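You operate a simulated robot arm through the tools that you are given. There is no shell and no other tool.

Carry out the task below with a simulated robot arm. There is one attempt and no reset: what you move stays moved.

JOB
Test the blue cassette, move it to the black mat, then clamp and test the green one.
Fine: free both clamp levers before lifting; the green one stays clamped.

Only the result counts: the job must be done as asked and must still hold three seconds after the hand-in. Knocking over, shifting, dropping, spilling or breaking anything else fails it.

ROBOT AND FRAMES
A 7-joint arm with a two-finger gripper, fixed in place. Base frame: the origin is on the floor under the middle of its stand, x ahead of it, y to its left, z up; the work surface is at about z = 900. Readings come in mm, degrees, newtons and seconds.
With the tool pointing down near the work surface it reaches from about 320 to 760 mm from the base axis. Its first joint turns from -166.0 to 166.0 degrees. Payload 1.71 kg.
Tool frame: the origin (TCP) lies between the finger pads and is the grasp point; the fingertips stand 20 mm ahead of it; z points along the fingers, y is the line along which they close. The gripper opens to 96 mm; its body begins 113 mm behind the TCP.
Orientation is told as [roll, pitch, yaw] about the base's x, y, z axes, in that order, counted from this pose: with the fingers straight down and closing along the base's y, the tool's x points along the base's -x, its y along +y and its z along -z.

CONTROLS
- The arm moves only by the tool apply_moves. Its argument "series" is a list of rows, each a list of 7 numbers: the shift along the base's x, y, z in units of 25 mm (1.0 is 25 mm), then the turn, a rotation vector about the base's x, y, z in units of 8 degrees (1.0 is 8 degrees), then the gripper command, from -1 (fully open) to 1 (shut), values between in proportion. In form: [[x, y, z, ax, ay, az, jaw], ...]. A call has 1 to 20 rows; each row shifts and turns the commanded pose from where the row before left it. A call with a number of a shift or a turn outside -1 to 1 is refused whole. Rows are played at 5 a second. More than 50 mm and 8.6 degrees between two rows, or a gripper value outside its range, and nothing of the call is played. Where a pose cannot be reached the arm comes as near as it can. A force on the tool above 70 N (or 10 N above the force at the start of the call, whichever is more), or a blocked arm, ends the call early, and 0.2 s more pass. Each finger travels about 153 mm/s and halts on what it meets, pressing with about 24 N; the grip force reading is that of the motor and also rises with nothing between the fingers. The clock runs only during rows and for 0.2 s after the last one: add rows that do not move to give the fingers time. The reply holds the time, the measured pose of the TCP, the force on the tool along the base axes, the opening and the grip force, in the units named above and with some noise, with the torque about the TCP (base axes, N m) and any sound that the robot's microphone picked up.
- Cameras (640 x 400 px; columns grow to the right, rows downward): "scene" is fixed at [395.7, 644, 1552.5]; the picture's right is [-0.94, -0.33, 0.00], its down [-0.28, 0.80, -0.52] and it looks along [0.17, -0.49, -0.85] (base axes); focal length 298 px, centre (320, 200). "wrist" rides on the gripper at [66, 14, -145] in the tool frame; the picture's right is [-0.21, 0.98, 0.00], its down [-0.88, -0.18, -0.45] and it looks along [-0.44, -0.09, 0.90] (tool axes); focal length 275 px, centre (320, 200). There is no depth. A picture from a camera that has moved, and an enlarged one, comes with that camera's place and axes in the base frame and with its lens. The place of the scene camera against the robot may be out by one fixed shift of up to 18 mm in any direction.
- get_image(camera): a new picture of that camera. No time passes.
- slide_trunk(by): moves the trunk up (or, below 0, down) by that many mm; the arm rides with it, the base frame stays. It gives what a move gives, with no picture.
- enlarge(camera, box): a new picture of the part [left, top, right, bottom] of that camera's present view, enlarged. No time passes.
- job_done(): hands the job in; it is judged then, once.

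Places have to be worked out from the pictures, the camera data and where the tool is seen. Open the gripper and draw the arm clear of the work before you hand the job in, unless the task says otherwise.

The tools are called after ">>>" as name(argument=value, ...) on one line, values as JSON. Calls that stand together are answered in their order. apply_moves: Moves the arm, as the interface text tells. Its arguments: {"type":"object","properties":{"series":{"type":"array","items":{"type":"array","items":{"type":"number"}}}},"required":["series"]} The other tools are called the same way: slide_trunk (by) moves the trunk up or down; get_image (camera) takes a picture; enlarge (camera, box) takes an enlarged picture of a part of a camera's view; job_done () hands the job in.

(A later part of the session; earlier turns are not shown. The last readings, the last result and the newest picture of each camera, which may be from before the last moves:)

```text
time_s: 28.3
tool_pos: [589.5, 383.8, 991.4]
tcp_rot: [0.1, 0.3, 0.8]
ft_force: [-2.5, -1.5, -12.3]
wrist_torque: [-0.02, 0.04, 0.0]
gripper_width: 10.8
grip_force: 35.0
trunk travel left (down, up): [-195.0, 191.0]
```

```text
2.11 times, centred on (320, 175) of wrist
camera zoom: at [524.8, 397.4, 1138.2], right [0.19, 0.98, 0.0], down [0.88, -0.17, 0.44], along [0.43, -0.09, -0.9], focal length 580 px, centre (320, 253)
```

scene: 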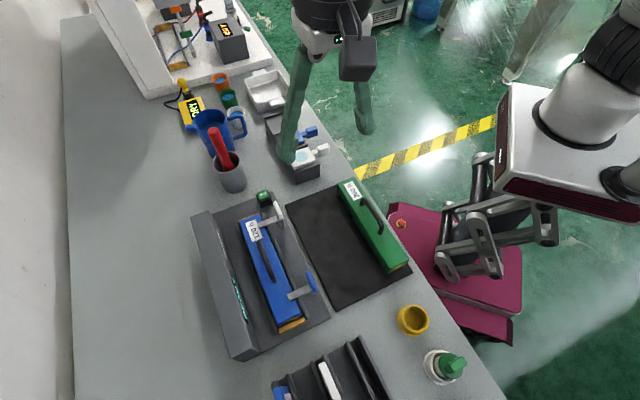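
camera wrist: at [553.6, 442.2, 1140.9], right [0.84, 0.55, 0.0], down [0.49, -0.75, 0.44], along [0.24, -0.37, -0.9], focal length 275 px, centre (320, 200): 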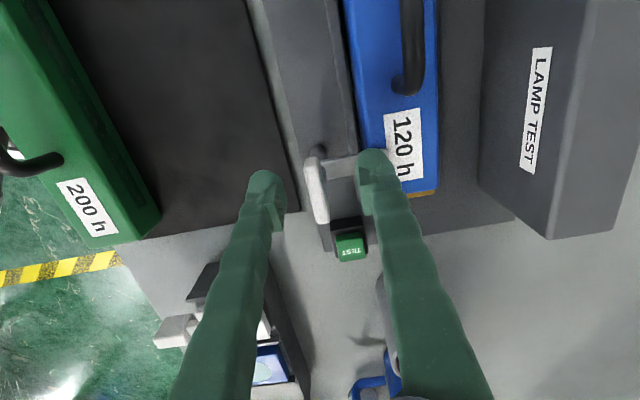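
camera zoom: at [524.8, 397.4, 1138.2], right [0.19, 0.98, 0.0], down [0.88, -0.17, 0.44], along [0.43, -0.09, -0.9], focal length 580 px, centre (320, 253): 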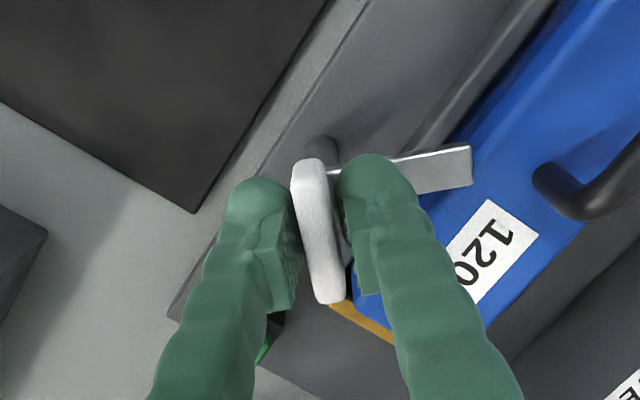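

The rotation is going smoothly, with a small 12 N downward pull on the tool. I'll ease down slightly and continue to the full 90°.

>>> apply_moves(series=[[0, 0, -0.06, 0, 0, 0.9, 1], [0, 0, 0, 0, 0, 0.9, 1], [0, 0, 0, 0, 0, 0.9, 1], [0, 0, 0, 0, 0, 0.9, 1], [0, 0, 0, 0, 0, 0.9, 1], [0, 0, 0, 0, 0, 0, 1]])

>>> enlarge(camera="wrist", box=[200, 80, 440, 270])

>>> enlarge(camera="scene", box=[220, 180, 320, 260])

```text
time_s: 29.7
tool_pos: [588.3, 385.8, 993.5]
tcp_rot: [-0.1, 0.1, 36.7]
ft_force: [-3.8, -6.7, 3.4]
wrist_torque: [-0.23, 0.25, 0.01]
gripper_width: 10.8
grip_force: 34.9
trunk travel left (down, up): [-195.0, 191.0]
```

```text
2.11 times, centred on (320, 175) of wrist
camera zoom: at [529.0, 356.6, 1138.0], right [-0.42, 0.91, 0.0], down [0.81, 0.38, 0.44], along [0.4, 0.19, -0.9], focal length 580 px, centre (320, 253)
```

zoom: 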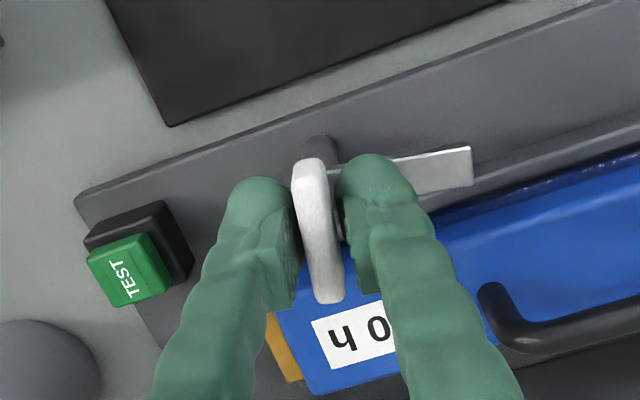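

```text
5.00 times, centred on (270, 220) of scene
camera zoom: at [395.7, 644.0, 1552.5], right [-0.94, -0.33, 0.0], down [-0.28, 0.8, -0.52], along [0.17, -0.49, -0.85], focal length 1489 px, centre (570, 100)
```

zoom: 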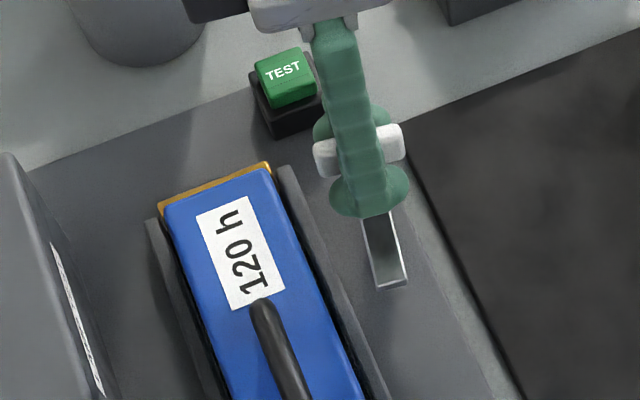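

The arm is now almost parallel to the cassette (about 82°). I'll finish the last ~8° and then open.

>>> apply_moves(series=[[0, 0, 0, 0, 0, 0.6, 1], [0, 0, 0, 0, 0, 0.5, 1], [0, 0, 0, 0, 0, 0, 1]])

```text
time_s: 30.5
tool_pos: [589.0, 384.5, 991.9]
tcp_rot: [0.2, 0.1, 45.5]
ft_force: [-3.2, -3.3, 4.6]
wrist_torque: [-0.02, -0.01, 0.01]
gripper_width: 10.8
grip_force: 35.2
trunk travel left (down, up): [-195.0, 191.0]
```

The lever is at 90°. I'll open the fingers and rise clear.

>>> apply_moves(series=[[0, 0, 0, 0, 0, 0, 0.06], [0, 0, 0, 0, 0, 0, 0.06], [0, 0, 0.8, 0, 0, 0, 0.06], [0, 0, 1, 0, 0, 0, 0.06], [0, 0, 1, 0, 0, 0, 0.06], [0, 0, 0, 0, 0, 0, 0.06]])

>>> get_image(camera="wrist")

>>> enlarge(camera="scene", box=[220, 180, 320, 260])

```text
time_s: 31.9
tool_pos: [588.9, 384.2, 1061.4]
tcp_rot: [0.1, 0.1, 45.4]
ft_force: [0.1, -1.1, 0.3]
wrist_torque: [-0.03, 0.01, 0.0]
gripper_width: 45.3
grip_force: 0.1
trunk travel left (down, up): [-195.0, 191.0]
```

```text
taken
camera wrist: at [532.9, 347.2, 1207.3], right [-0.55, 0.83, 0.0], down [0.75, 0.5, 0.44], along [0.37, 0.24, -0.9], focal length 275 px, centre (320, 200)
```

wrist: 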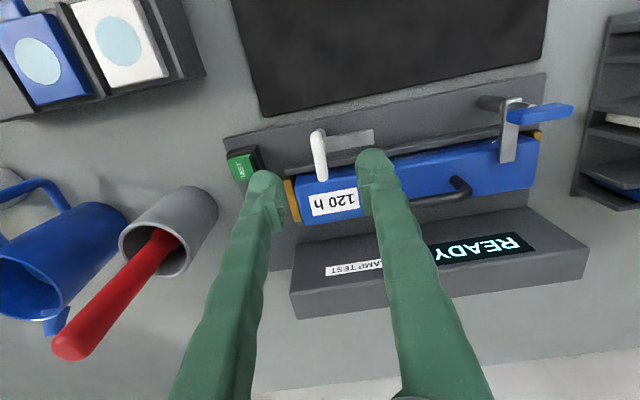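

```text
5.00 times, centred on (270, 220) of scene
camera zoom: at [395.7, 644.0, 1552.5], right [-0.94, -0.33, 0.0], down [-0.28, 0.8, -0.52], along [0.17, -0.49, -0.85], focal length 1489 px, centre (570, 100)
```

zoom: 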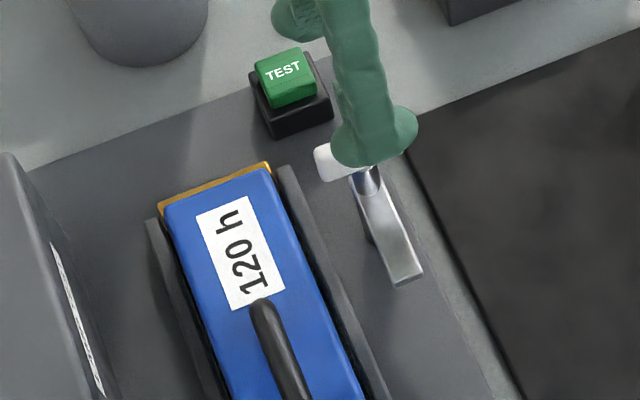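

The white lever is freed and stays parked beside the cassette. Now I'll go over to the blue lever while turning the tool back to -45°.

>>> apply_moves(series=[[-0.4, 0.41, 0, 0, 0, -0.94, 0.06], [-0.4, 0.41, 0, 0, 0, -0.94, 0.06], [-0.4, 0.41, 0, 0, 0, -0.94, 0.06], [-0.4, 0.41, 0, 0, 0, -0.94, 0.06], [-0.4, 0.41, 0, 0, 0, -0.94, 0.06], [-0.4, 0.41, 0, 0, 0, -0.94, 0.06], [-0.4, 0.41, 0, 0, 0, -0.94, 0.06], [-0.4, 0.41, 0, 0, 0, -0.94, 0.06], [-0.4, 0.41, 0, 0, 0, -0.94, 0.06], [-0.4, 0.41, 0, 0, 0, -0.94, 0.06], [-0.4, 0.41, 0, 0, 0, -0.94, 0.06], [-0.4, 0.41, 0, 0, 0, -0.94, 0.06], [0, 0, 0, 0, 0, 0, 0.06]])

>>> get_image(camera="wrist")

>>> enlarge(camera="scene", box=[240, 220, 360, 310])

```text
time_s: 34.7
tool_pos: [470.3, 506.7, 1060.9]
tcp_rot: [-0.1, 0.1, -44.9]
ft_force: [-0.2, 0.0, -0.6]
wrist_torque: [0.02, -0.03, -0.03]
gripper_width: 45.2
grip_force: 0.0
trunk travel left (down, up): [-195.0, 191.0]
```

```text
taken
camera wrist: at [434.4, 564.2, 1207.1], right [0.84, 0.55, 0.0], down [0.49, -0.75, 0.44], along [0.24, -0.37, -0.9], focal length 275 px, centre (320, 200)
```

wrist: 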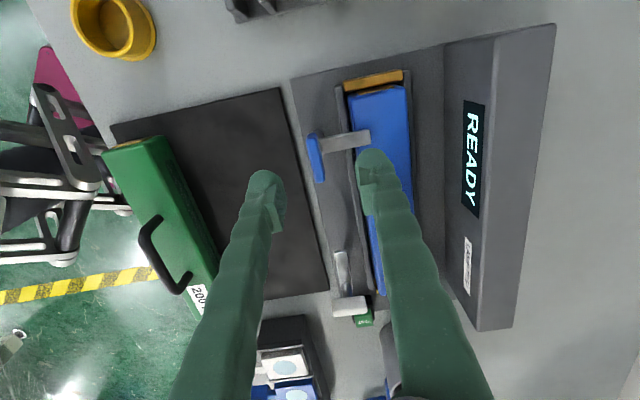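

```text
4.44 times, centred on (300, 265) of scene
camera zoom: at [395.7, 644.0, 1552.5], right [-0.94, -0.33, 0.0], down [-0.28, 0.8, -0.52], along [0.17, -0.49, -0.85], focal length 1324 px, centre (409, -89)
```

zoom: 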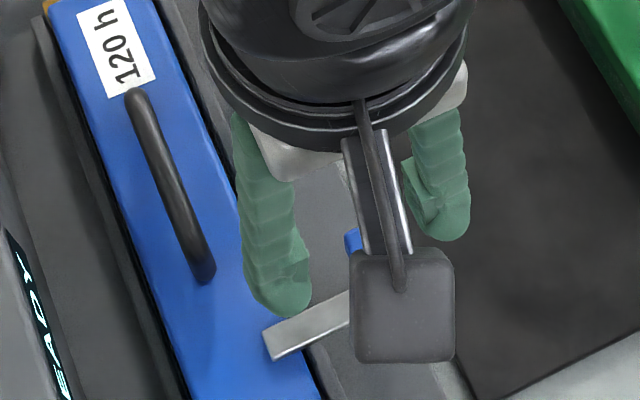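

I'll zoom on the blue bar for a more exact position.

>>> enlarge(camera="wrist", box=[250, 90, 410, 210])

```text
3.33 times, centred on (330, 150) of wrist
camera zoom: at [434.4, 564.2, 1207.1], right [0.84, 0.55, 0.0], down [0.49, -0.75, 0.44], along [0.24, -0.37, -0.9], focal length 918 px, centre (287, 367)
```

zoom: 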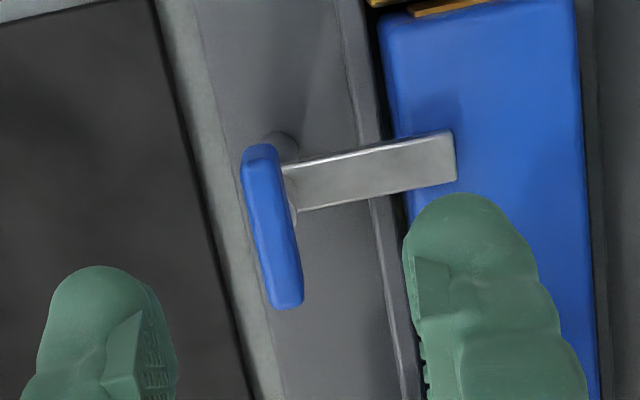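

The blue bar centre is ≈(469.8,503.5). I'll align, descend to TCP z≈993 as with the white one, and check before closing.

>>> apply_moves(series=[[-0.02, -0.13, -0.7, 0, 0, 0, 0.06], [0, 0, -0.7, 0, 0, 0, 0.06], [0, 0, -0.7, 0, 0, 0, 0.06], [0, 0, -0.6, 0, 0, 0, 0.06], [0, 0, 0, 0, 0, 0, 0.06]])

>>> enlarge(camera="wrist", box=[240, 120, 420, 270])

```text
time_s: 35.9
tool_pos: [467.6, 503.6, 993.3]
tcp_rot: [0.0, 0.2, -44.7]
ft_force: [1.3, 0.0, -0.3]
wrist_torque: [0.0, -0.02, 0.04]
gripper_width: 45.1
grip_force: 0.0
trunk travel left (down, up): [-195.0, 191.0]
```

```text
2.67 times, centred on (330, 195) of wrist
camera zoom: at [432.2, 560.1, 1139.4], right [0.84, 0.55, 0.0], down [0.49, -0.75, 0.44], along [0.24, -0.37, -0.9], focal length 734 px, centre (293, 213)
```

zoom: 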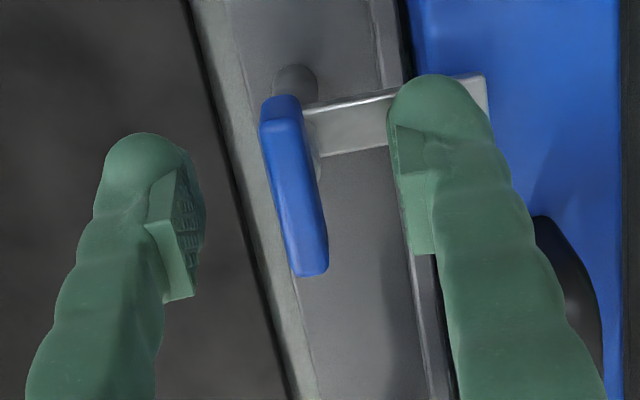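

The bar is centred between the pads, the same view as the white one when gripped. I'm closing now.

>>> apply_moves(series=[[0, 0, 0, 0, 0, 0, 1], [0, 0, 0, 0, 0, 0, 1], [0, 0, 0, 0, 0, 0, 1]])

```text
time_s: 36.7
tool_pos: [468.6, 504.6, 993.4]
tcp_rot: [0.0, 0.2, -44.7]
ft_force: [2.4, 3.0, -1.6]
wrist_torque: [0.05, -0.05, 0.0]
gripper_width: 10.7
grip_force: 34.8
trunk travel left (down, up): [-195.0, 191.0]
```

Gripped cleanly at 10.7 mm. I'll test a small counter-clockwise turn first.

>>> apply_moves(series=[[0, 0, 0, 0, 0, 0.6, 1], [0, 0, 0, 0, 0, 0.6, 1], [0, 0, 0, 0, 0, 0, 1]])

>>> enlarge(camera="wrist", box=[200, 80, 440, 270])

```text
time_s: 37.5
tool_pos: [469.4, 503.0, 993.1]
tcp_rot: [-0.2, 0.2, -35.1]
ft_force: [-0.8, 1.1, -8.1]
wrist_torque: [-0.07, -0.16, 0.05]
gripper_width: 10.5
grip_force: 34.8
trunk travel left (down, up): [-195.0, 191.0]
```

```text
2.11 times, centred on (320, 175) of wrist
camera zoom: at [424.0, 553.7, 1139.3], right [0.73, 0.68, 0.0], down [0.61, -0.65, 0.44], along [0.3, -0.33, -0.9], focal length 580 px, centre (320, 253)
```

zoom: 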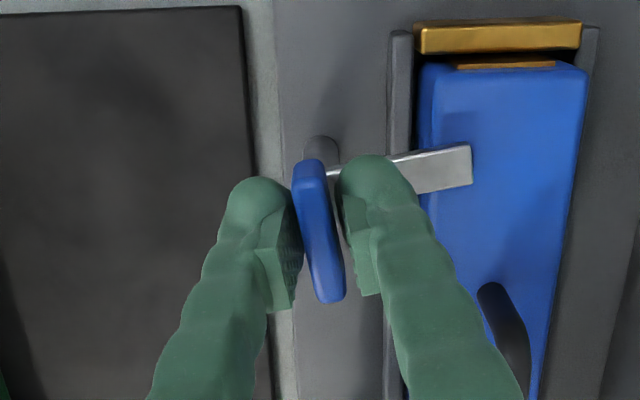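

The lever follows freely. I'll continue to turn, easing slightly down for the small vertical load.

>>> apply_moves(series=[[0, 0, -0.04, 0, 0, 0.9, 1], [0, 0, 0, 0, 0, 0.9, 1], [0, 0, 0, 0, 0, 0.9, 1], [0, 0, 0, 0, 0, 0.9, 1], [0, 0, 0, 0, 0, 0.9, 1], [0, 0, 0, 0, 0, 0, 1]])

>>> apply_moves(series=[[0, 0, 0, 0, 0, 0.9, 1], [0, 0, 0, 0, 0, 0.9, 1], [0, 0, 0, 0, 0, 0.9, 1], [0, 0, 0, 0, 0, 0.9, 1], [0, 0, 0, 0, 0, 0.9, 1], [0, 0, 0, 0, 0, 0, 1]])

```text
time_s: 38.9
tool_pos: [469.4, 504.3, 993.0]
tcp_rot: [0.0, 0.1, 1.0]
ft_force: [-0.2, 3.6, -6.4]
wrist_torque: [0.08, -0.15, 0.0]
gripper_width: 10.9
grip_force: 35.1
trunk travel left (down, up): [-195.0, 191.0]
```

```text
time_s: 40.3
tool_pos: [469.3, 504.6, 994.4]
tcp_rot: [0.0, 0.2, 37.0]
ft_force: [-0.2, 0.9, -6.5]
wrist_torque: [-0.02, 0.03, 0.01]
gripper_width: 10.7
grip_force: 34.8
trunk travel left (down, up): [-195.0, 191.0]
```

Nearly there; I'll finish the last ~8°, open the fingers and rise.

>>> apply_moves(series=[[0, 0, -0.04, 0, 0, 0.6, 1], [0, 0, 0, 0, 0, 0.45, 1], [0, 0, 0, 0, 0, 0, 1], [0, 0, 0, 0, 0, 0, 0.06], [0, 0, 0, 0, 0, 0, 0.06], [0, 0, 0.8, 0, 0, 0, 0.06], [0, 0, 1, 0, 0, 0, 0.06], [0, 0, 1, 0, 0, 0, 0.06], [0, 0, 0, 0, 0, 0, 0.06]])

>>> get_image(camera="scene")

>>> get_image(camera="wrist")

```text
time_s: 42.3
tool_pos: [467.7, 502.8, 1063.3]
tcp_rot: [0.1, 0.1, 45.2]
ft_force: [0.8, 0.4, 0.7]
wrist_torque: [-0.01, -0.02, -0.01]
gripper_width: 45.0
grip_force: 0.0
trunk travel left (down, up): [-195.0, 191.0]
```

```text
taken
```

scene: 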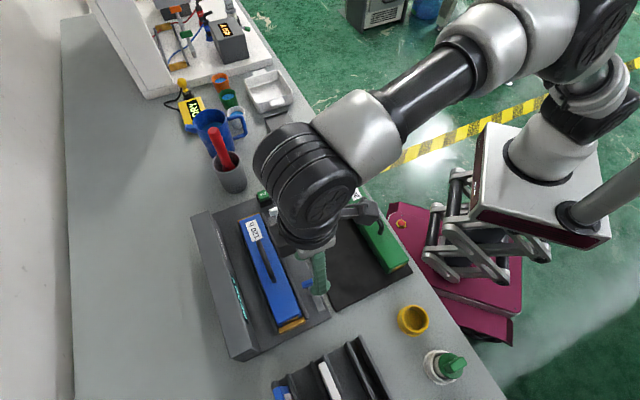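

```text
taken
camera wrist: at [411.6, 465.6, 1209.0], right [-0.55, 0.84, 0.0], down [0.75, 0.49, 0.44], along [0.37, 0.24, -0.9], focal length 275 px, centre (320, 200)
```

wrist: 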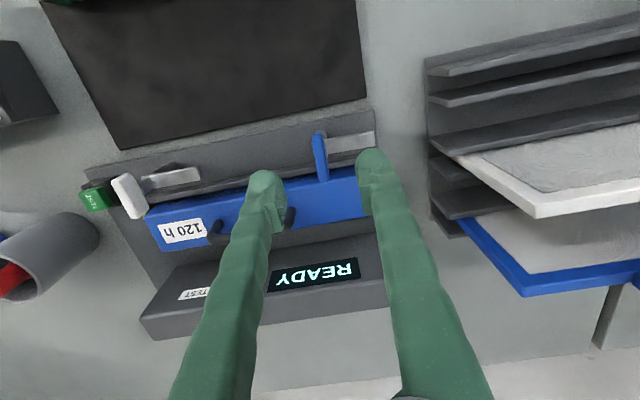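

Both levers are freed and the display reads READY. I'll step back toward the mat at this orientation to get a clear view of the blue handle across the cassette.

>>> apply_moves(series=[[0.22, -0.93, 0.3, 0, 0, 0, 0.06], [0.22, -0.93, 0.3, 0, 0, 0, 0.06], [0.22, -0.93, 0.3, 0, 0, 0, 0.06], [0.22, -0.93, 0.2, 0, 0, 0, 0.06], [0, 0, 0, 0, 0, 0, 0.06]])

>>> get_image(camera="wrist")

```text
time_s: 43.5
tool_pos: [490.7, 408.8, 1091.1]
tcp_rot: [0.1, 0.1, 45.3]
ft_force: [0.3, 0.3, 0.2]
wrist_torque: [0.03, 0.04, 0.04]
gripper_width: 45.2
grip_force: 0.1
trunk travel left (down, up): [-195.0, 191.0]
```

```text
taken
camera wrist: at [434.8, 373.1, 1236.1], right [-0.55, 0.83, 0.0], down [0.75, 0.49, 0.44], along [0.37, 0.24, -0.9], focal length 275 px, centre (320, 200)
```

wrist: 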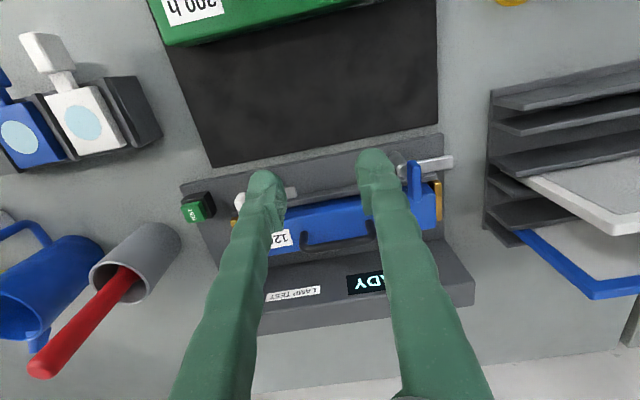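

The handle shows between the fingers; I'll zoom there.

>>> enlarge(camera="wrist", box=[240, 160, 460, 310])

>>> enlarge(camera="scene", box=[230, 210, 330, 340])

```text
2.67 times, centred on (350, 235) of wrist
camera zoom: at [434.8, 373.1, 1236.1], right [-0.55, 0.83, 0.0], down [0.75, 0.49, 0.44], along [0.37, 0.24, -0.9], focal length 734 px, centre (240, 107)
```

zoom: 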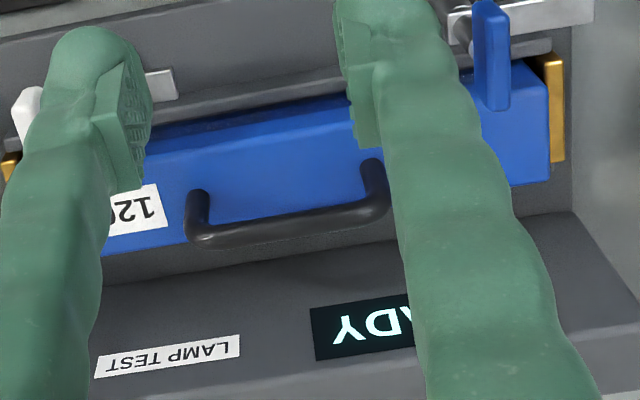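

```text
3.08 times, centred on (280, 275) of scene
camera zoom: at [395.7, 644.0, 1552.5], right [-0.94, -0.33, 0.0], down [-0.28, 0.8, -0.52], along [0.17, -0.49, -0.85], focal length 916 px, centre (443, -31)
```

zoom: 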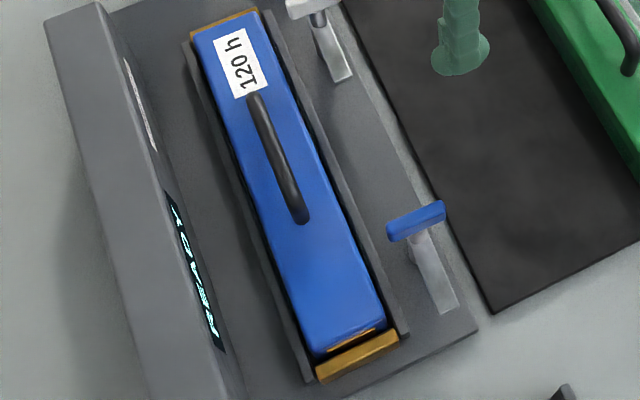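

The handle is a bail about 35 mm above the cassette top, with its grip bar ≈(570.5,491.5,983) and gap enough for the fingertips below it. I'll turn back to -45° and add the outward tilt, staying high and slightly inward.

>>> apply_moves(series=[[0.14, 0.15, -0.05, 0, 0, -0.94, 0.06], [0.14, 0.15, -0.05, 0, 0, -0.94, 0.06], [0.14, 0.15, -0.05, 0, 0, -0.94, 0.06], [0.14, 0.15, -0.05, 0, 0, -0.94, 0.06], [0.14, 0.15, -0.05, 0, 0, -0.94, 0.06], [0.14, 0.15, -0.05, 0, 0, -0.94, 0.06], [0.14, 0.15, -0.05, 0, 0, -0.94, 0.06], [0.14, 0.15, -0.05, 0, 0, -0.94, 0.06], [0.14, 0.15, -0.05, 0, 0, -0.94, 0.06], [0.14, 0.15, -0.05, 0, 0, -0.94, 0.06], [0.14, 0.15, -0.05, 0, 0, -0.94, 0.06], [0.14, 0.15, -0.05, 0, 0, -0.94, 0.06], [0, 0, 0, 0.53, -0.53, 0, 0.06], [0, 0, 0, 0.53, -0.53, 0, 0.06], [0, 0, 0, 0, 0, 0, 0.06]])

>>> get_image(camera="wrist")

```text
time_s: 46.7
tool_pos: [533.4, 456.6, 1074.5]
tcp_rot: [12.0, 0.3, -45.0]
ft_force: [-0.8, -0.1, -0.5]
wrist_torque: [-0.01, -0.01, -0.02]
gripper_width: 44.9
grip_force: 0.1
trunk travel left (down, up): [-195.0, 191.0]
```

```text
taken
camera wrist: at [476.0, 490.9, 1220.3], right [0.82, 0.53, 0.2], down [0.43, -0.81, 0.39], along [0.37, -0.24, -0.9], focal length 275 px, centre (320, 200)
```

wrist: 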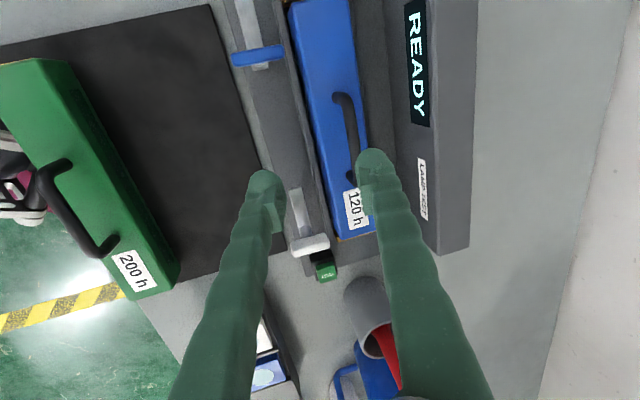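

I have a good view of the handle from here, so I'll enlarge it to refine its position.

>>> enlarge(camera="wrist", box=[280, 60, 440, 210])

```text
2.67 times, centred on (360, 135) of wrist
camera zoom: at [476.0, 490.9, 1220.3], right [0.82, 0.53, 0.2], down [0.43, -0.81, 0.39], along [0.37, -0.24, -0.9], focal length 734 px, centre (213, 373)
```

zoom: 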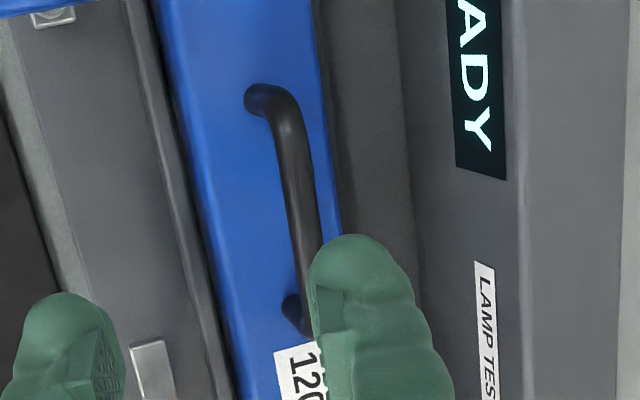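

Both views agree on the handle: feet midpoint ≈(573.5,488), cassette top ≈951, and bar ≈985. I'll move to above it at z≈1030 with the tilt held.

>>> apply_moves(series=[[0.4, 0.32, -0.44, 0, 0, 0, 0.06], [0.4, 0.32, -0.44, 0, 0, 0, 0.06], [0.4, 0.32, -0.44, 0, 0, 0, 0.06], [0.4, 0.32, -0.44, 0, 0, 0, 0.06], [0, 0, 0, 0, 0, 0, 0.06]])

>>> enlarge(camera="wrist", box=[240, 80, 440, 240])

>>> enlarge(camera="scene", box=[220, 190, 320, 270])

```text
time_s: 47.9
tool_pos: [574.3, 489.6, 1029.6]
tcp_rot: [11.9, 0.1, -45.0]
ft_force: [-1.1, 0.1, 1.0]
wrist_torque: [0.0, -0.02, -0.02]
gripper_width: 45.0
grip_force: 0.1
trunk travel left (down, up): [-195.0, 191.0]
```

```text
2.50 times, centred on (340, 160) of wrist
camera zoom: at [516.0, 523.9, 1175.3], right [0.82, 0.53, 0.2], down [0.43, -0.81, 0.39], along [0.37, -0.24, -0.9], focal length 688 px, centre (270, 300)
```

zoom: 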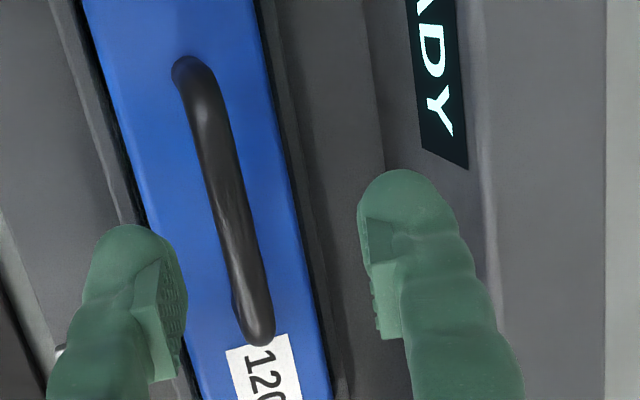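

```text
5.00 times, centred on (270, 230) of scene
camera zoom: at [395.7, 644.0, 1552.5], right [-0.94, -0.33, 0.0], down [-0.28, 0.8, -0.52], along [0.17, -0.49, -0.85], focal length 1489 px, centre (570, 50)
```

zoom: 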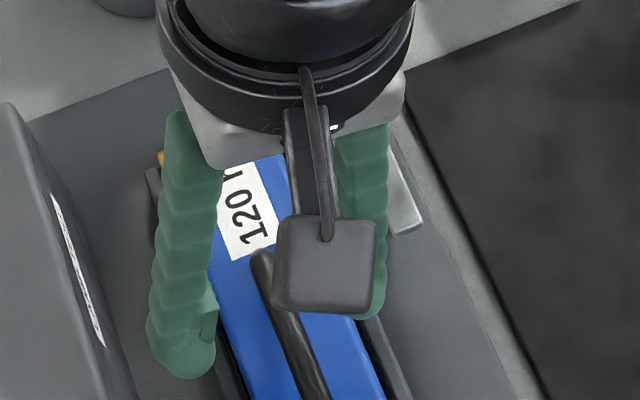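

The arm reaches it with tilt, and the bar lies between the fingers ~2 mm off centre. I'll descend to TCP z≈988 with a small correction and check the force.

>>> apply_moves(series=[[-0.1, 0.03, -0.5, 0, 0, 0, 0.06], [0, 0, -0.5, 0, 0, 0, 0.06], [0, 0, -0.4, 0, 0, 0, 0.06], [0, 0, -0.26, 0, 0, 0, 0.06], [0, 0, 0, 0, 0, 0, 0.06]])

>>> enlarge(camera="wrist", box=[240, 80, 440, 240])

>>> enlarge(camera="scene", box=[220, 210, 320, 290])

```text
time_s: 49.1
tool_pos: [572.1, 489.0, 989.3]
tcp_rot: [11.9, 0.3, -45.0]
ft_force: [-0.3, -1.1, 0.5]
wrist_torque: [0.0, 0.01, 0.01]
gripper_width: 45.2
grip_force: 0.1
trunk travel left (down, up): [-195.0, 191.0]
```

```text
2.50 times, centred on (340, 160) of wrist
camera zoom: at [513.3, 524.3, 1133.7], right [0.82, 0.53, 0.2], down [0.43, -0.81, 0.39], along [0.37, -0.24, -0.9], focal length 688 px, centre (270, 300)
```

zoom: 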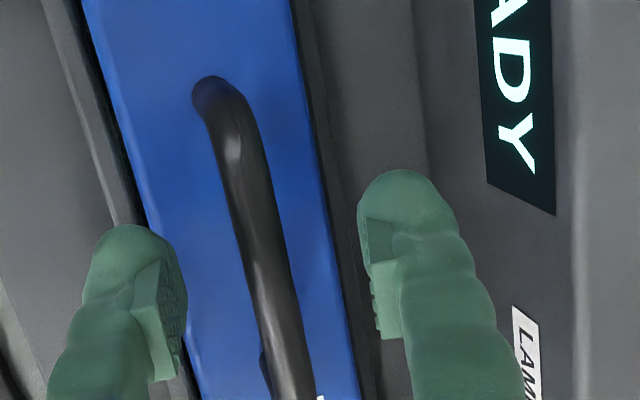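

```text
5.00 times, centred on (270, 250) of scene
camera zoom: at [395.7, 644.0, 1552.5], right [-0.94, -0.33, 0.0], down [-0.28, 0.8, -0.52], along [0.17, -0.49, -0.85], focal length 1489 px, centre (570, -50)
```

zoom: 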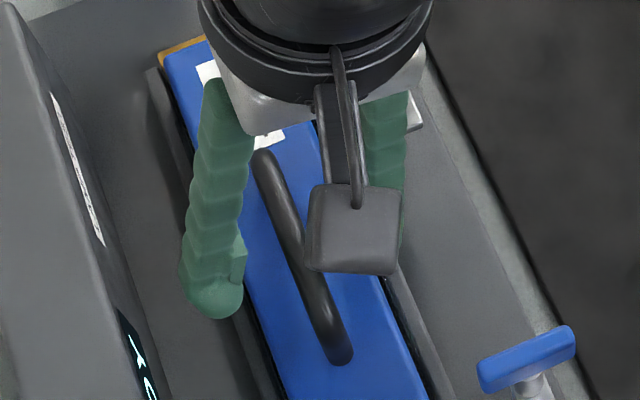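

The bar is centred at the tool point. I'll close on the handle.

>>> apply_moves(series=[[0, 0, 0, 0, 0, 0, 1], [0, 0, 0, 0, 0, 0, 1], [0, 0, 0, 0, 0, 0, 1], [0, 0, 0, 0, 0, 0, 1]])

>>> enlarge(camera="wrist", box=[240, 80, 440, 240])

```text
time_s: 50.1
tool_pos: [570.5, 490.6, 987.4]
tcp_rot: [11.9, 0.2, -45.0]
ft_force: [-0.3, -0.4, -0.2]
wrist_torque: [-0.03, -0.04, 0.02]
gripper_width: 6.0
grip_force: 24.1
trunk travel left (down, up): [-195.0, 191.0]
```

```text
2.50 times, centred on (340, 160) of wrist
camera zoom: at [513.3, 524.3, 1133.7], right [0.82, 0.53, 0.2], down [0.43, -0.81, 0.39], along [0.37, -0.24, -0.9], focal length 688 px, centre (270, 300)
```

zoom: 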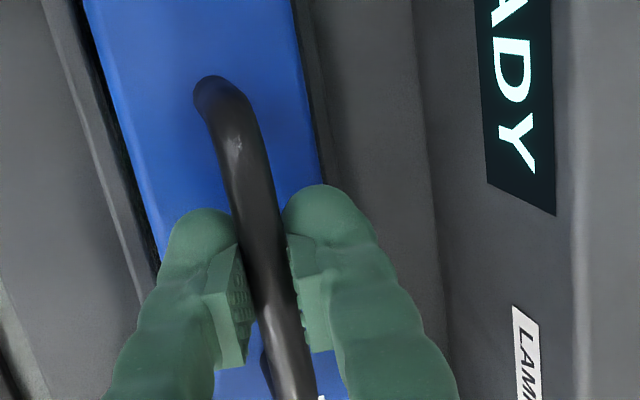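

The width reads 6.0 mm. I need to check from both cameras whether the pads really hold the bar, so I'm zooming in.

>>> enlarge(camera="wrist", box=[290, 150, 370, 230])

>>> enlarge(camera="scene", box=[250, 225, 300, 275])

```text
5.00 times, centred on (330, 190) of wrist
camera zoom: at [513.3, 524.3, 1133.7], right [0.82, 0.53, 0.2], down [0.43, -0.81, 0.39], along [0.37, -0.24, -0.9], focal length 1376 px, centre (270, 250)
```

zoom: 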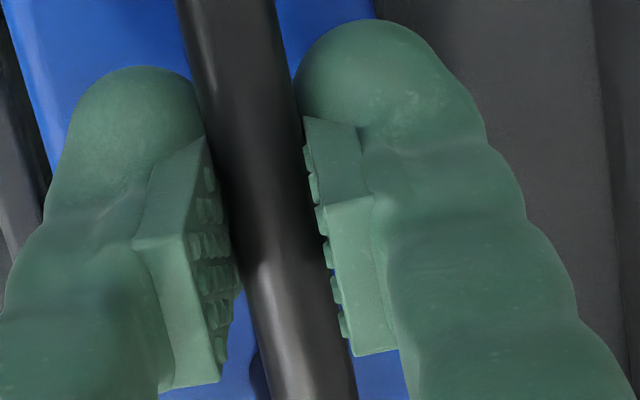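

```text
8.00 times, centred on (275, 250) of scene
camera zoom: at [395.7, 644.0, 1552.5], right [-0.94, -0.33, 0.0], down [-0.28, 0.8, -0.52], along [0.17, -0.49, -0.85], focal length 2383 px, centre (680, -200)
```

zoom: 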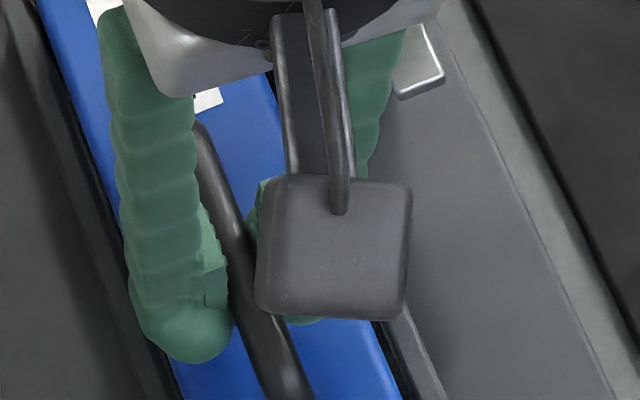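

The bar lies between both pads. I'll test with a 5 mm lift and watch the load and width.

>>> apply_moves(series=[[0, 0, 0.1, 0, 0, 0, 1], [0, 0, 0.1, 0, 0, 0, 1], [0, 0, 0, 0, 0, 0, 1]])

>>> enlarge(camera="wrist", box=[240, 80, 440, 240])

```text
time_s: 50.9
tool_pos: [569.8, 489.2, 993.5]
tcp_rot: [11.9, 0.2, -45.0]
ft_force: [-0.3, -0.1, -4.0]
wrist_torque: [0.04, 0.0, -0.03]
gripper_width: 6.2
grip_force: 24.8
trunk travel left (down, up): [-195.0, 191.0]
```

```text
2.50 times, centred on (340, 160) of wrist
camera zoom: at [512.4, 524.3, 1139.5], right [0.82, 0.53, 0.2], down [0.43, -0.81, 0.39], along [0.37, -0.24, -0.9], focal length 688 px, centre (270, 300)
```

zoom: 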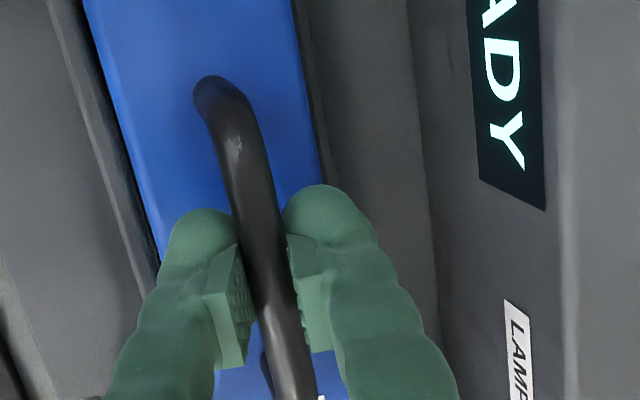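

The cassette lifts with the gripper (4 N load, well balanced). I'll lift it straight up with the trunk so that it clears the rails and levers.

>>> slide_trunk(by=40)

>>> get_image(camera="scene")

```text
time_s: 51.7
tool_pos: [569.7, 489.4, 1034.5]
tcp_rot: [11.8, 0.1, -45.0]
ft_force: [-0.3, -0.7, -4.4]
wrist_torque: [-0.03, -0.01, -0.02]
gripper_width: 6.4
grip_force: 24.1
trunk travel left (down, up): [-235.0, 151.0]
```

```text
taken
```

scene: 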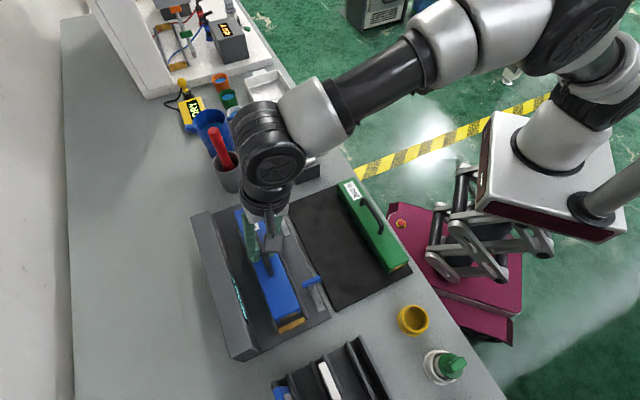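

It is rising level and steady. I'll raise the trunk further for clearance over the levers.

>>> slide_trunk(by=75)

>>> enlarge(camera="scene", box=[200, 170, 420, 330])

>>> get_image(camera="wrist")

```text
time_s: 52.8
tool_pos: [569.8, 489.3, 1108.6]
tcp_rot: [11.9, 0.1, -45.0]
ft_force: [-0.2, -0.1, -4.1]
wrist_torque: [-0.01, 0.0, 0.0]
gripper_width: 6.2
grip_force: 23.9
trunk travel left (down, up): [-310.0, 76.0]
```

```text
2.50 times, centred on (310, 250) of scene
camera zoom: at [395.7, 644.0, 1552.5], right [-0.94, -0.33, 0.0], down [-0.28, 0.8, -0.52], along [0.17, -0.49, -0.85], focal length 745 px, centre (345, 75)
```

zoom: 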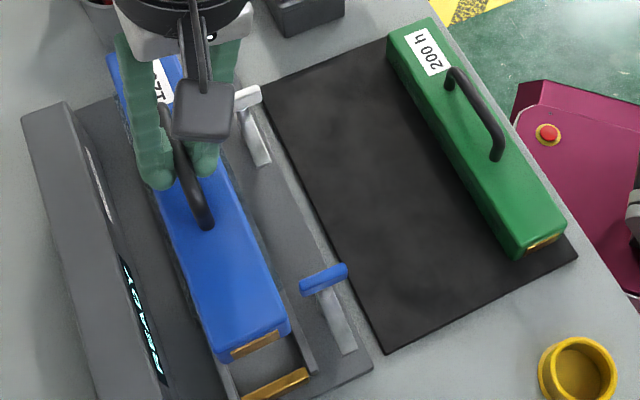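

```text
taken
camera wrist: at [512.7, 524.4, 1253.9], right [0.82, 0.53, 0.2], down [0.43, -0.81, 0.39], along [0.37, -0.24, -0.9], focal length 275 px, centre (320, 200)
```

wrist: 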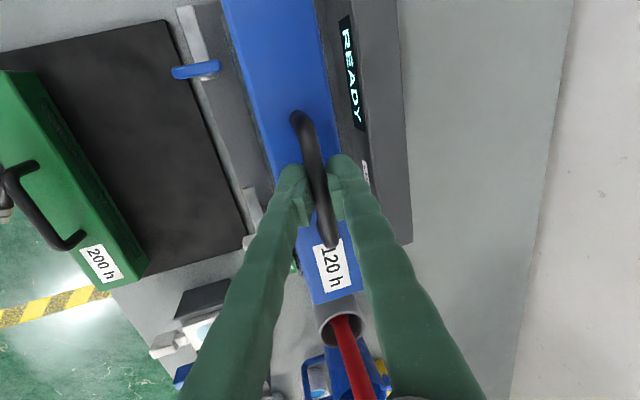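

Blue is up, level and clear of the levers. I'll carry it across to the free side of the mat, aiming at about (468,383.5), which is parallel to green with ~50 mm between them.

>>> apply_moves(series=[[-0.4, -0.42, 0, 0, 0, 0, 1], [-0.58, -0.6, 0, 0, 0, 0, 1], [-0.62, -0.64, 0, 0, 0, 0, 1], [-0.62, -0.64, 0, 0, 0, 0, 1], [-0.62, -0.64, 0, 0, 0, 0, 1], [-0.62, -0.64, 0, 0, 0, 0, 1], [-0.4, -0.42, 0, 0, 0, 0, 1], [-0.21, -0.23, 0, 0, 0, 0, 1], [0, 0, 0, 0, 0, 0, 1]])

>>> enlarge(camera="scene", box=[200, 150, 420, 330])

>>> get_image(camera="wrist")

```text
time_s: 54.8
tool_pos: [467.1, 382.8, 1106.6]
tcp_rot: [12.0, 0.1, -45.0]
ft_force: [-0.1, 0.4, -3.6]
wrist_torque: [0.0, 0.02, 0.0]
gripper_width: 6.1
grip_force: 24.0
trunk travel left (down, up): [-310.0, 76.0]
```

```text
2.22 times, centred on (310, 240) of scene
camera zoom: at [395.7, 644.0, 1552.5], right [-0.94, -0.33, 0.0], down [-0.28, 0.8, -0.52], along [0.17, -0.49, -0.85], focal length 662 px, centre (342, 111)
```

zoom: 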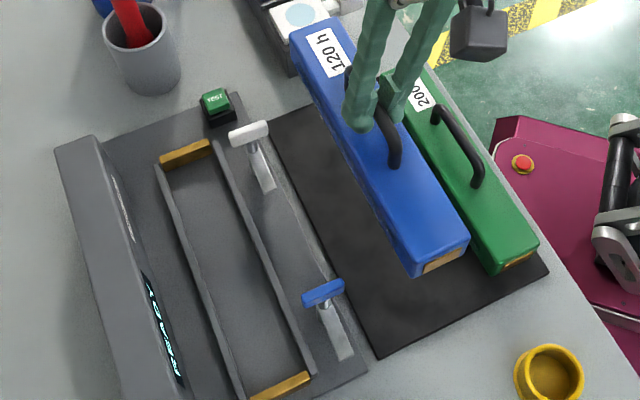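

```text
taken
camera wrist: at [410.0, 417.2, 1252.0], right [0.82, 0.53, 0.2], down [0.43, -0.81, 0.39], along [0.37, -0.24, -0.9], focal length 275 px, centre (320, 200)
```

wrist: 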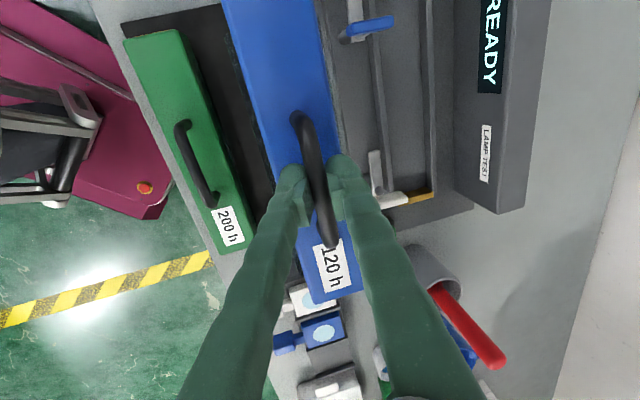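

Blue is over the free strip, centred lengthwise. I'll lower it in stages, first to ~20 mm above the expected touch height.

>>> apply_moves(series=[[0, 0, -0.6, 0, 0, 0, 1], [0, 0, -0.9, 0, 0, 0, 1], [0, 0, -0.9, 0, 0, 0, 1], [0, 0, -0.9, 0, 0, 0, 1], [0, 0, -0.7, 0, 0, 0, 1], [0, 0, -0.5, 0, 0, 0, 1], [0, 0, 0, 0, 0, 0, 1]])

>>> enlarge(camera="scene", box=[260, 160, 420, 300])

```text
time_s: 56.4
tool_pos: [467.6, 381.6, 994.5]
tcp_rot: [11.9, 0.2, -45.0]
ft_force: [0.1, 0.1, -3.7]
wrist_torque: [0.03, 0.0, 0.02]
gripper_width: 6.1
grip_force: 24.0
trunk travel left (down, up): [-310.0, 76.0]
```

```text
2.86 times, centred on (340, 230) of scene
camera zoom: at [395.7, 644.0, 1552.5], right [-0.94, -0.33, 0.0], down [-0.28, 0.8, -0.52], along [0.17, -0.49, -0.85], focal length 851 px, centre (263, 114)
```

zoom: 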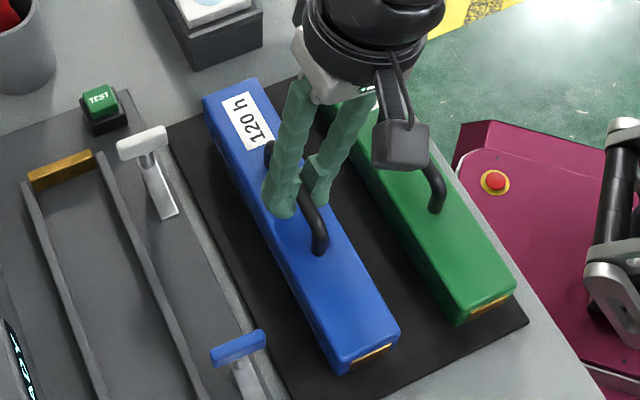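

The cassette is well placed, parallel on the mat. I'll continue down in small steps until the weight comes off.

>>> apply_moves(series=[[0, 0, -0.3, 0, 0, 0, 1], [0, 0, -0.3, 0, 0, 0, 1], [0, 0, -0.15, 0, 0, 0, 1], [0, 0, 0, 0, 0, 0, 1]])

```text
time_s: 57.4
tool_pos: [466.9, 384.2, 979.9]
tcp_rot: [12.3, 0.1, -45.0]
ft_force: [4.7, 1.4, 22.0]
wrist_torque: [0.04, 0.02, 0.01]
gripper_width: 5.9
grip_force: 24.1
trunk travel left (down, up): [-310.0, 76.0]
```

Contact: the force went from -4 N to +22 N at z≈980, so the cassette is on the mat. I'll relax the pressure by starting from the measured pose and raising slightly.

>>> apply_moves(series=[[0, 0, 0.04, 0, 0, 0, 1], [0, 0, 0, 0, 0, 0, 1]])

>>> enlarge(camera="scene", box=[260, 160, 420, 300])

>>> get_image(camera="wrist")

```text
time_s: 58.0
tool_pos: [467.8, 383.0, 979.9]
tcp_rot: [12.2, 0.0, -44.9]
ft_force: [8.4, 5.3, 23.4]
wrist_torque: [0.01, -0.01, -0.01]
gripper_width: 6.2
grip_force: 24.3
trunk travel left (down, up): [-310.0, 76.0]
```

```text
2.86 times, centred on (340, 230) of scene
camera zoom: at [395.7, 644.0, 1552.5], right [-0.94, -0.33, 0.0], down [-0.28, 0.8, -0.52], along [0.17, -0.49, -0.85], focal length 851 px, centre (263, 114)
```

zoom: 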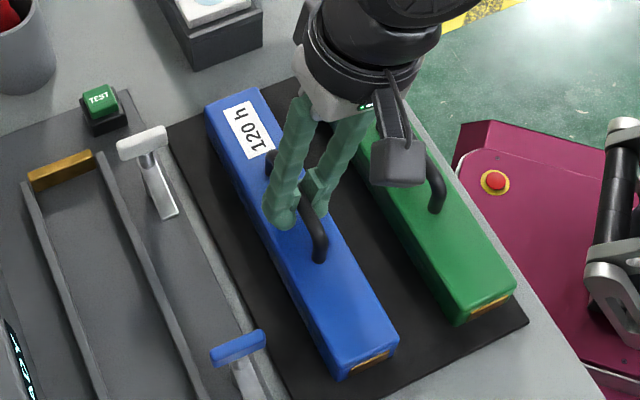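

```text
taken
camera wrist: at [409.4, 417.7, 1125.6], right [0.82, 0.53, 0.21], down [0.43, -0.81, 0.39], along [0.38, -0.24, -0.9], focal length 275 px, centre (320, 200)
```

wrist: 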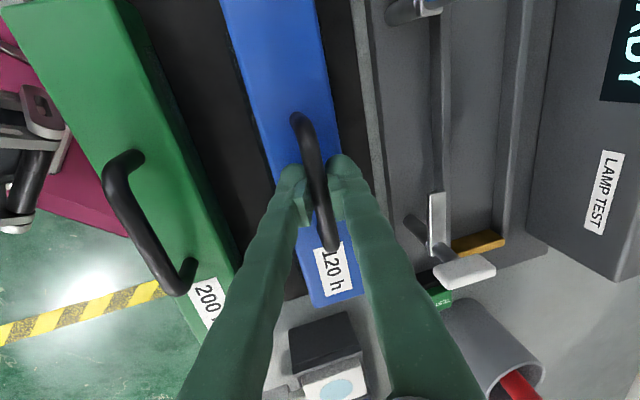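

There's still about 23 N of pressing force. I'll raise 2.5 mm to relieve it before opening.

>>> apply_moves(series=[[-0.02, -0.02, 0.08, 0, 0, 0, 1], [0, 0, 0, 0, 0, 0, 1]])

```text
time_s: 58.6
tool_pos: [465.4, 381.4, 980.4]
tcp_rot: [11.8, 0.2, -45.1]
ft_force: [5.7, 1.8, 11.4]
wrist_torque: [-0.05, -0.01, -0.01]
gripper_width: 5.9
grip_force: 24.0
trunk travel left (down, up): [-310.0, 76.0]
```

>>> apply_moves(series=[[-0.01, 0, 0.06, 0, 0, 0, 1], [0, 0, 0, 0, 0, 0, 1]])

>>> enlarge(camera="scene", box=[300, 230, 400, 310])

```text
time_s: 59.2
tool_pos: [463.7, 382.3, 980.0]
tcp_rot: [11.6, 0.2, -44.8]
ft_force: [0.6, 0.3, -3.2]
wrist_torque: [0.01, 0.0, -0.03]
gripper_width: 6.1
grip_force: 23.8
trunk travel left (down, up): [-310.0, 76.0]
```

```text
5.00 times, centred on (350, 270) of scene
camera zoom: at [395.7, 644.0, 1552.5], right [-0.94, -0.33, 0.0], down [-0.28, 0.8, -0.52], along [0.17, -0.49, -0.85], focal length 1489 px, centre (170, -150)
```

zoom: 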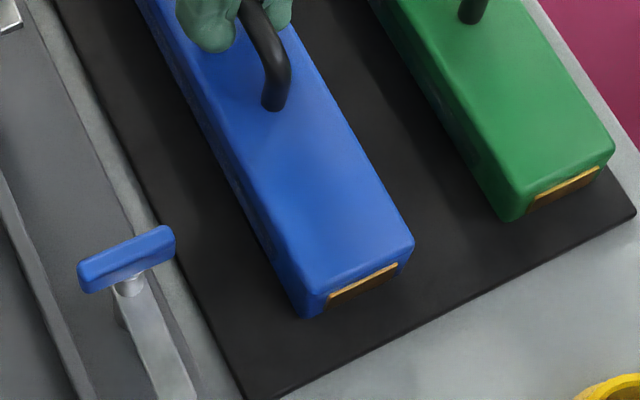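

The load is nearly at weight only, so it is just touching. I'll settle it by about 1 mm and open the fingers.

>>> apply_moves(series=[[0, 0, -0.05, 0, 0, 0, 1], [0, 0, 0, 0, 0, 0, 1], [0, 0, 0, 0, 0, 0, 0.6], [0, 0, 0, 0, 0, 0, 0.2], [0, 0, 0, 0, 0, 0, 0.06], [0, 0, 0, 0, 0, 0, 0.06]])

>>> enlarge(camera="scene", box=[260, 160, 420, 300])

>>> get_image(camera="wrist")

```text
time_s: 60.6
tool_pos: [466.1, 381.8, 980.6]
tcp_rot: [11.9, 0.2, -45.0]
ft_force: [0.0, -0.3, -0.6]
wrist_torque: [0.0, 0.0, 0.01]
gripper_width: 45.2
grip_force: 0.1
trunk travel left (down, up): [-310.0, 76.0]
```

```text
2.86 times, centred on (340, 230) of scene
camera zoom: at [395.7, 644.0, 1552.5], right [-0.94, -0.33, 0.0], down [-0.28, 0.8, -0.52], along [0.17, -0.49, -0.85], focal length 851 px, centre (263, 114)
```

zoom: 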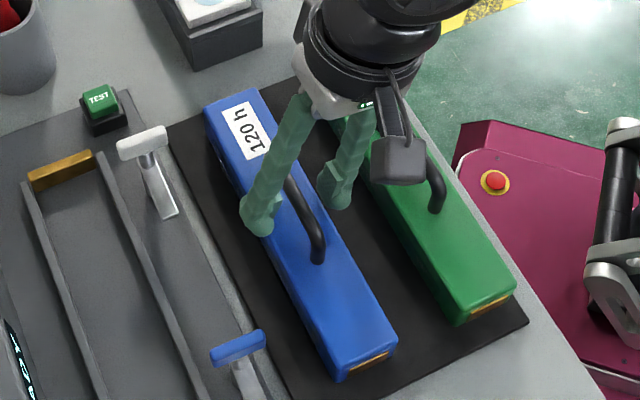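

```text
taken
camera wrist: at [409.5, 417.0, 1126.4], right [0.82, 0.53, 0.2], down [0.43, -0.81, 0.39], along [0.37, -0.24, -0.9], focal length 275 px, centre (320, 200)
```

wrist: 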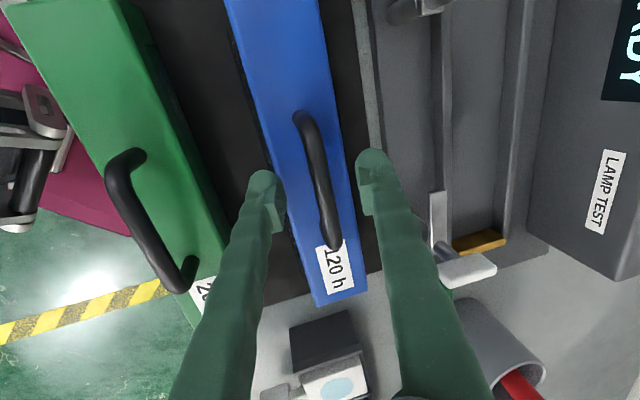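

Blue is standing on the mat and the fingers are free of it. I'll rise and move over the green handle, keeping the same tilt.

>>> apply_moves(series=[[0, 0, 0.6, 0, 0, 0, 0.06], [0, 0, 0.9, 0, 0, 0, 0.06], [0, 0, 0.9, 0, 0, 0, 0.06], [-0.7, -0.66, 0.4, 0, 0, 0, 0.06], [-0.7, -0.66, 0, 0, 0, 0, 0.06], [-0.7, -0.66, 0, 0, 0, 0, 0.06], [-0.68, -0.66, -0.4, 0, 0, 0, 0.06], [0, 0, 0, 0, 0, 0, 0.06]])

>>> get_image(camera="wrist")

>>> get_image(camera="scene")

```text
time_s: 62.4
tool_pos: [397.8, 317.8, 1040.5]
tcp_rot: [11.9, 0.3, -45.0]
ft_force: [-0.2, 0.6, 0.4]
wrist_torque: [0.01, 0.05, 0.0]
gripper_width: 45.0
grip_force: 0.0
trunk travel left (down, up): [-310.0, 76.0]
```

```text
taken
camera wrist: at [339.8, 352.0, 1185.6], right [0.82, 0.53, 0.2], down [0.43, -0.81, 0.39], along [0.37, -0.24, -0.9], focal length 275 px, centre (320, 200)
```

wrist: 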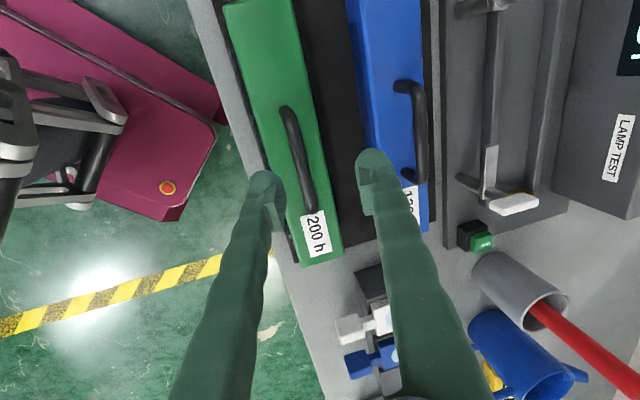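

```text
taken
```

scene: 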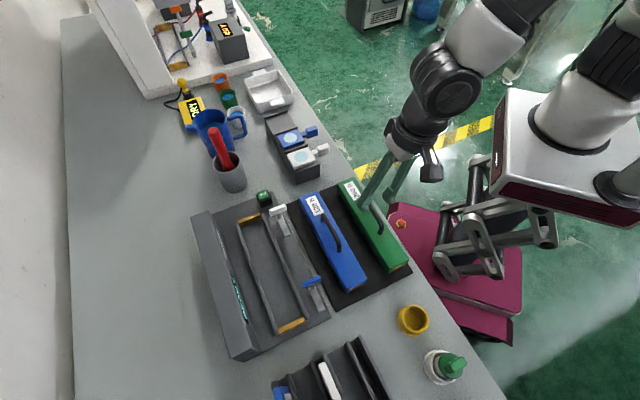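

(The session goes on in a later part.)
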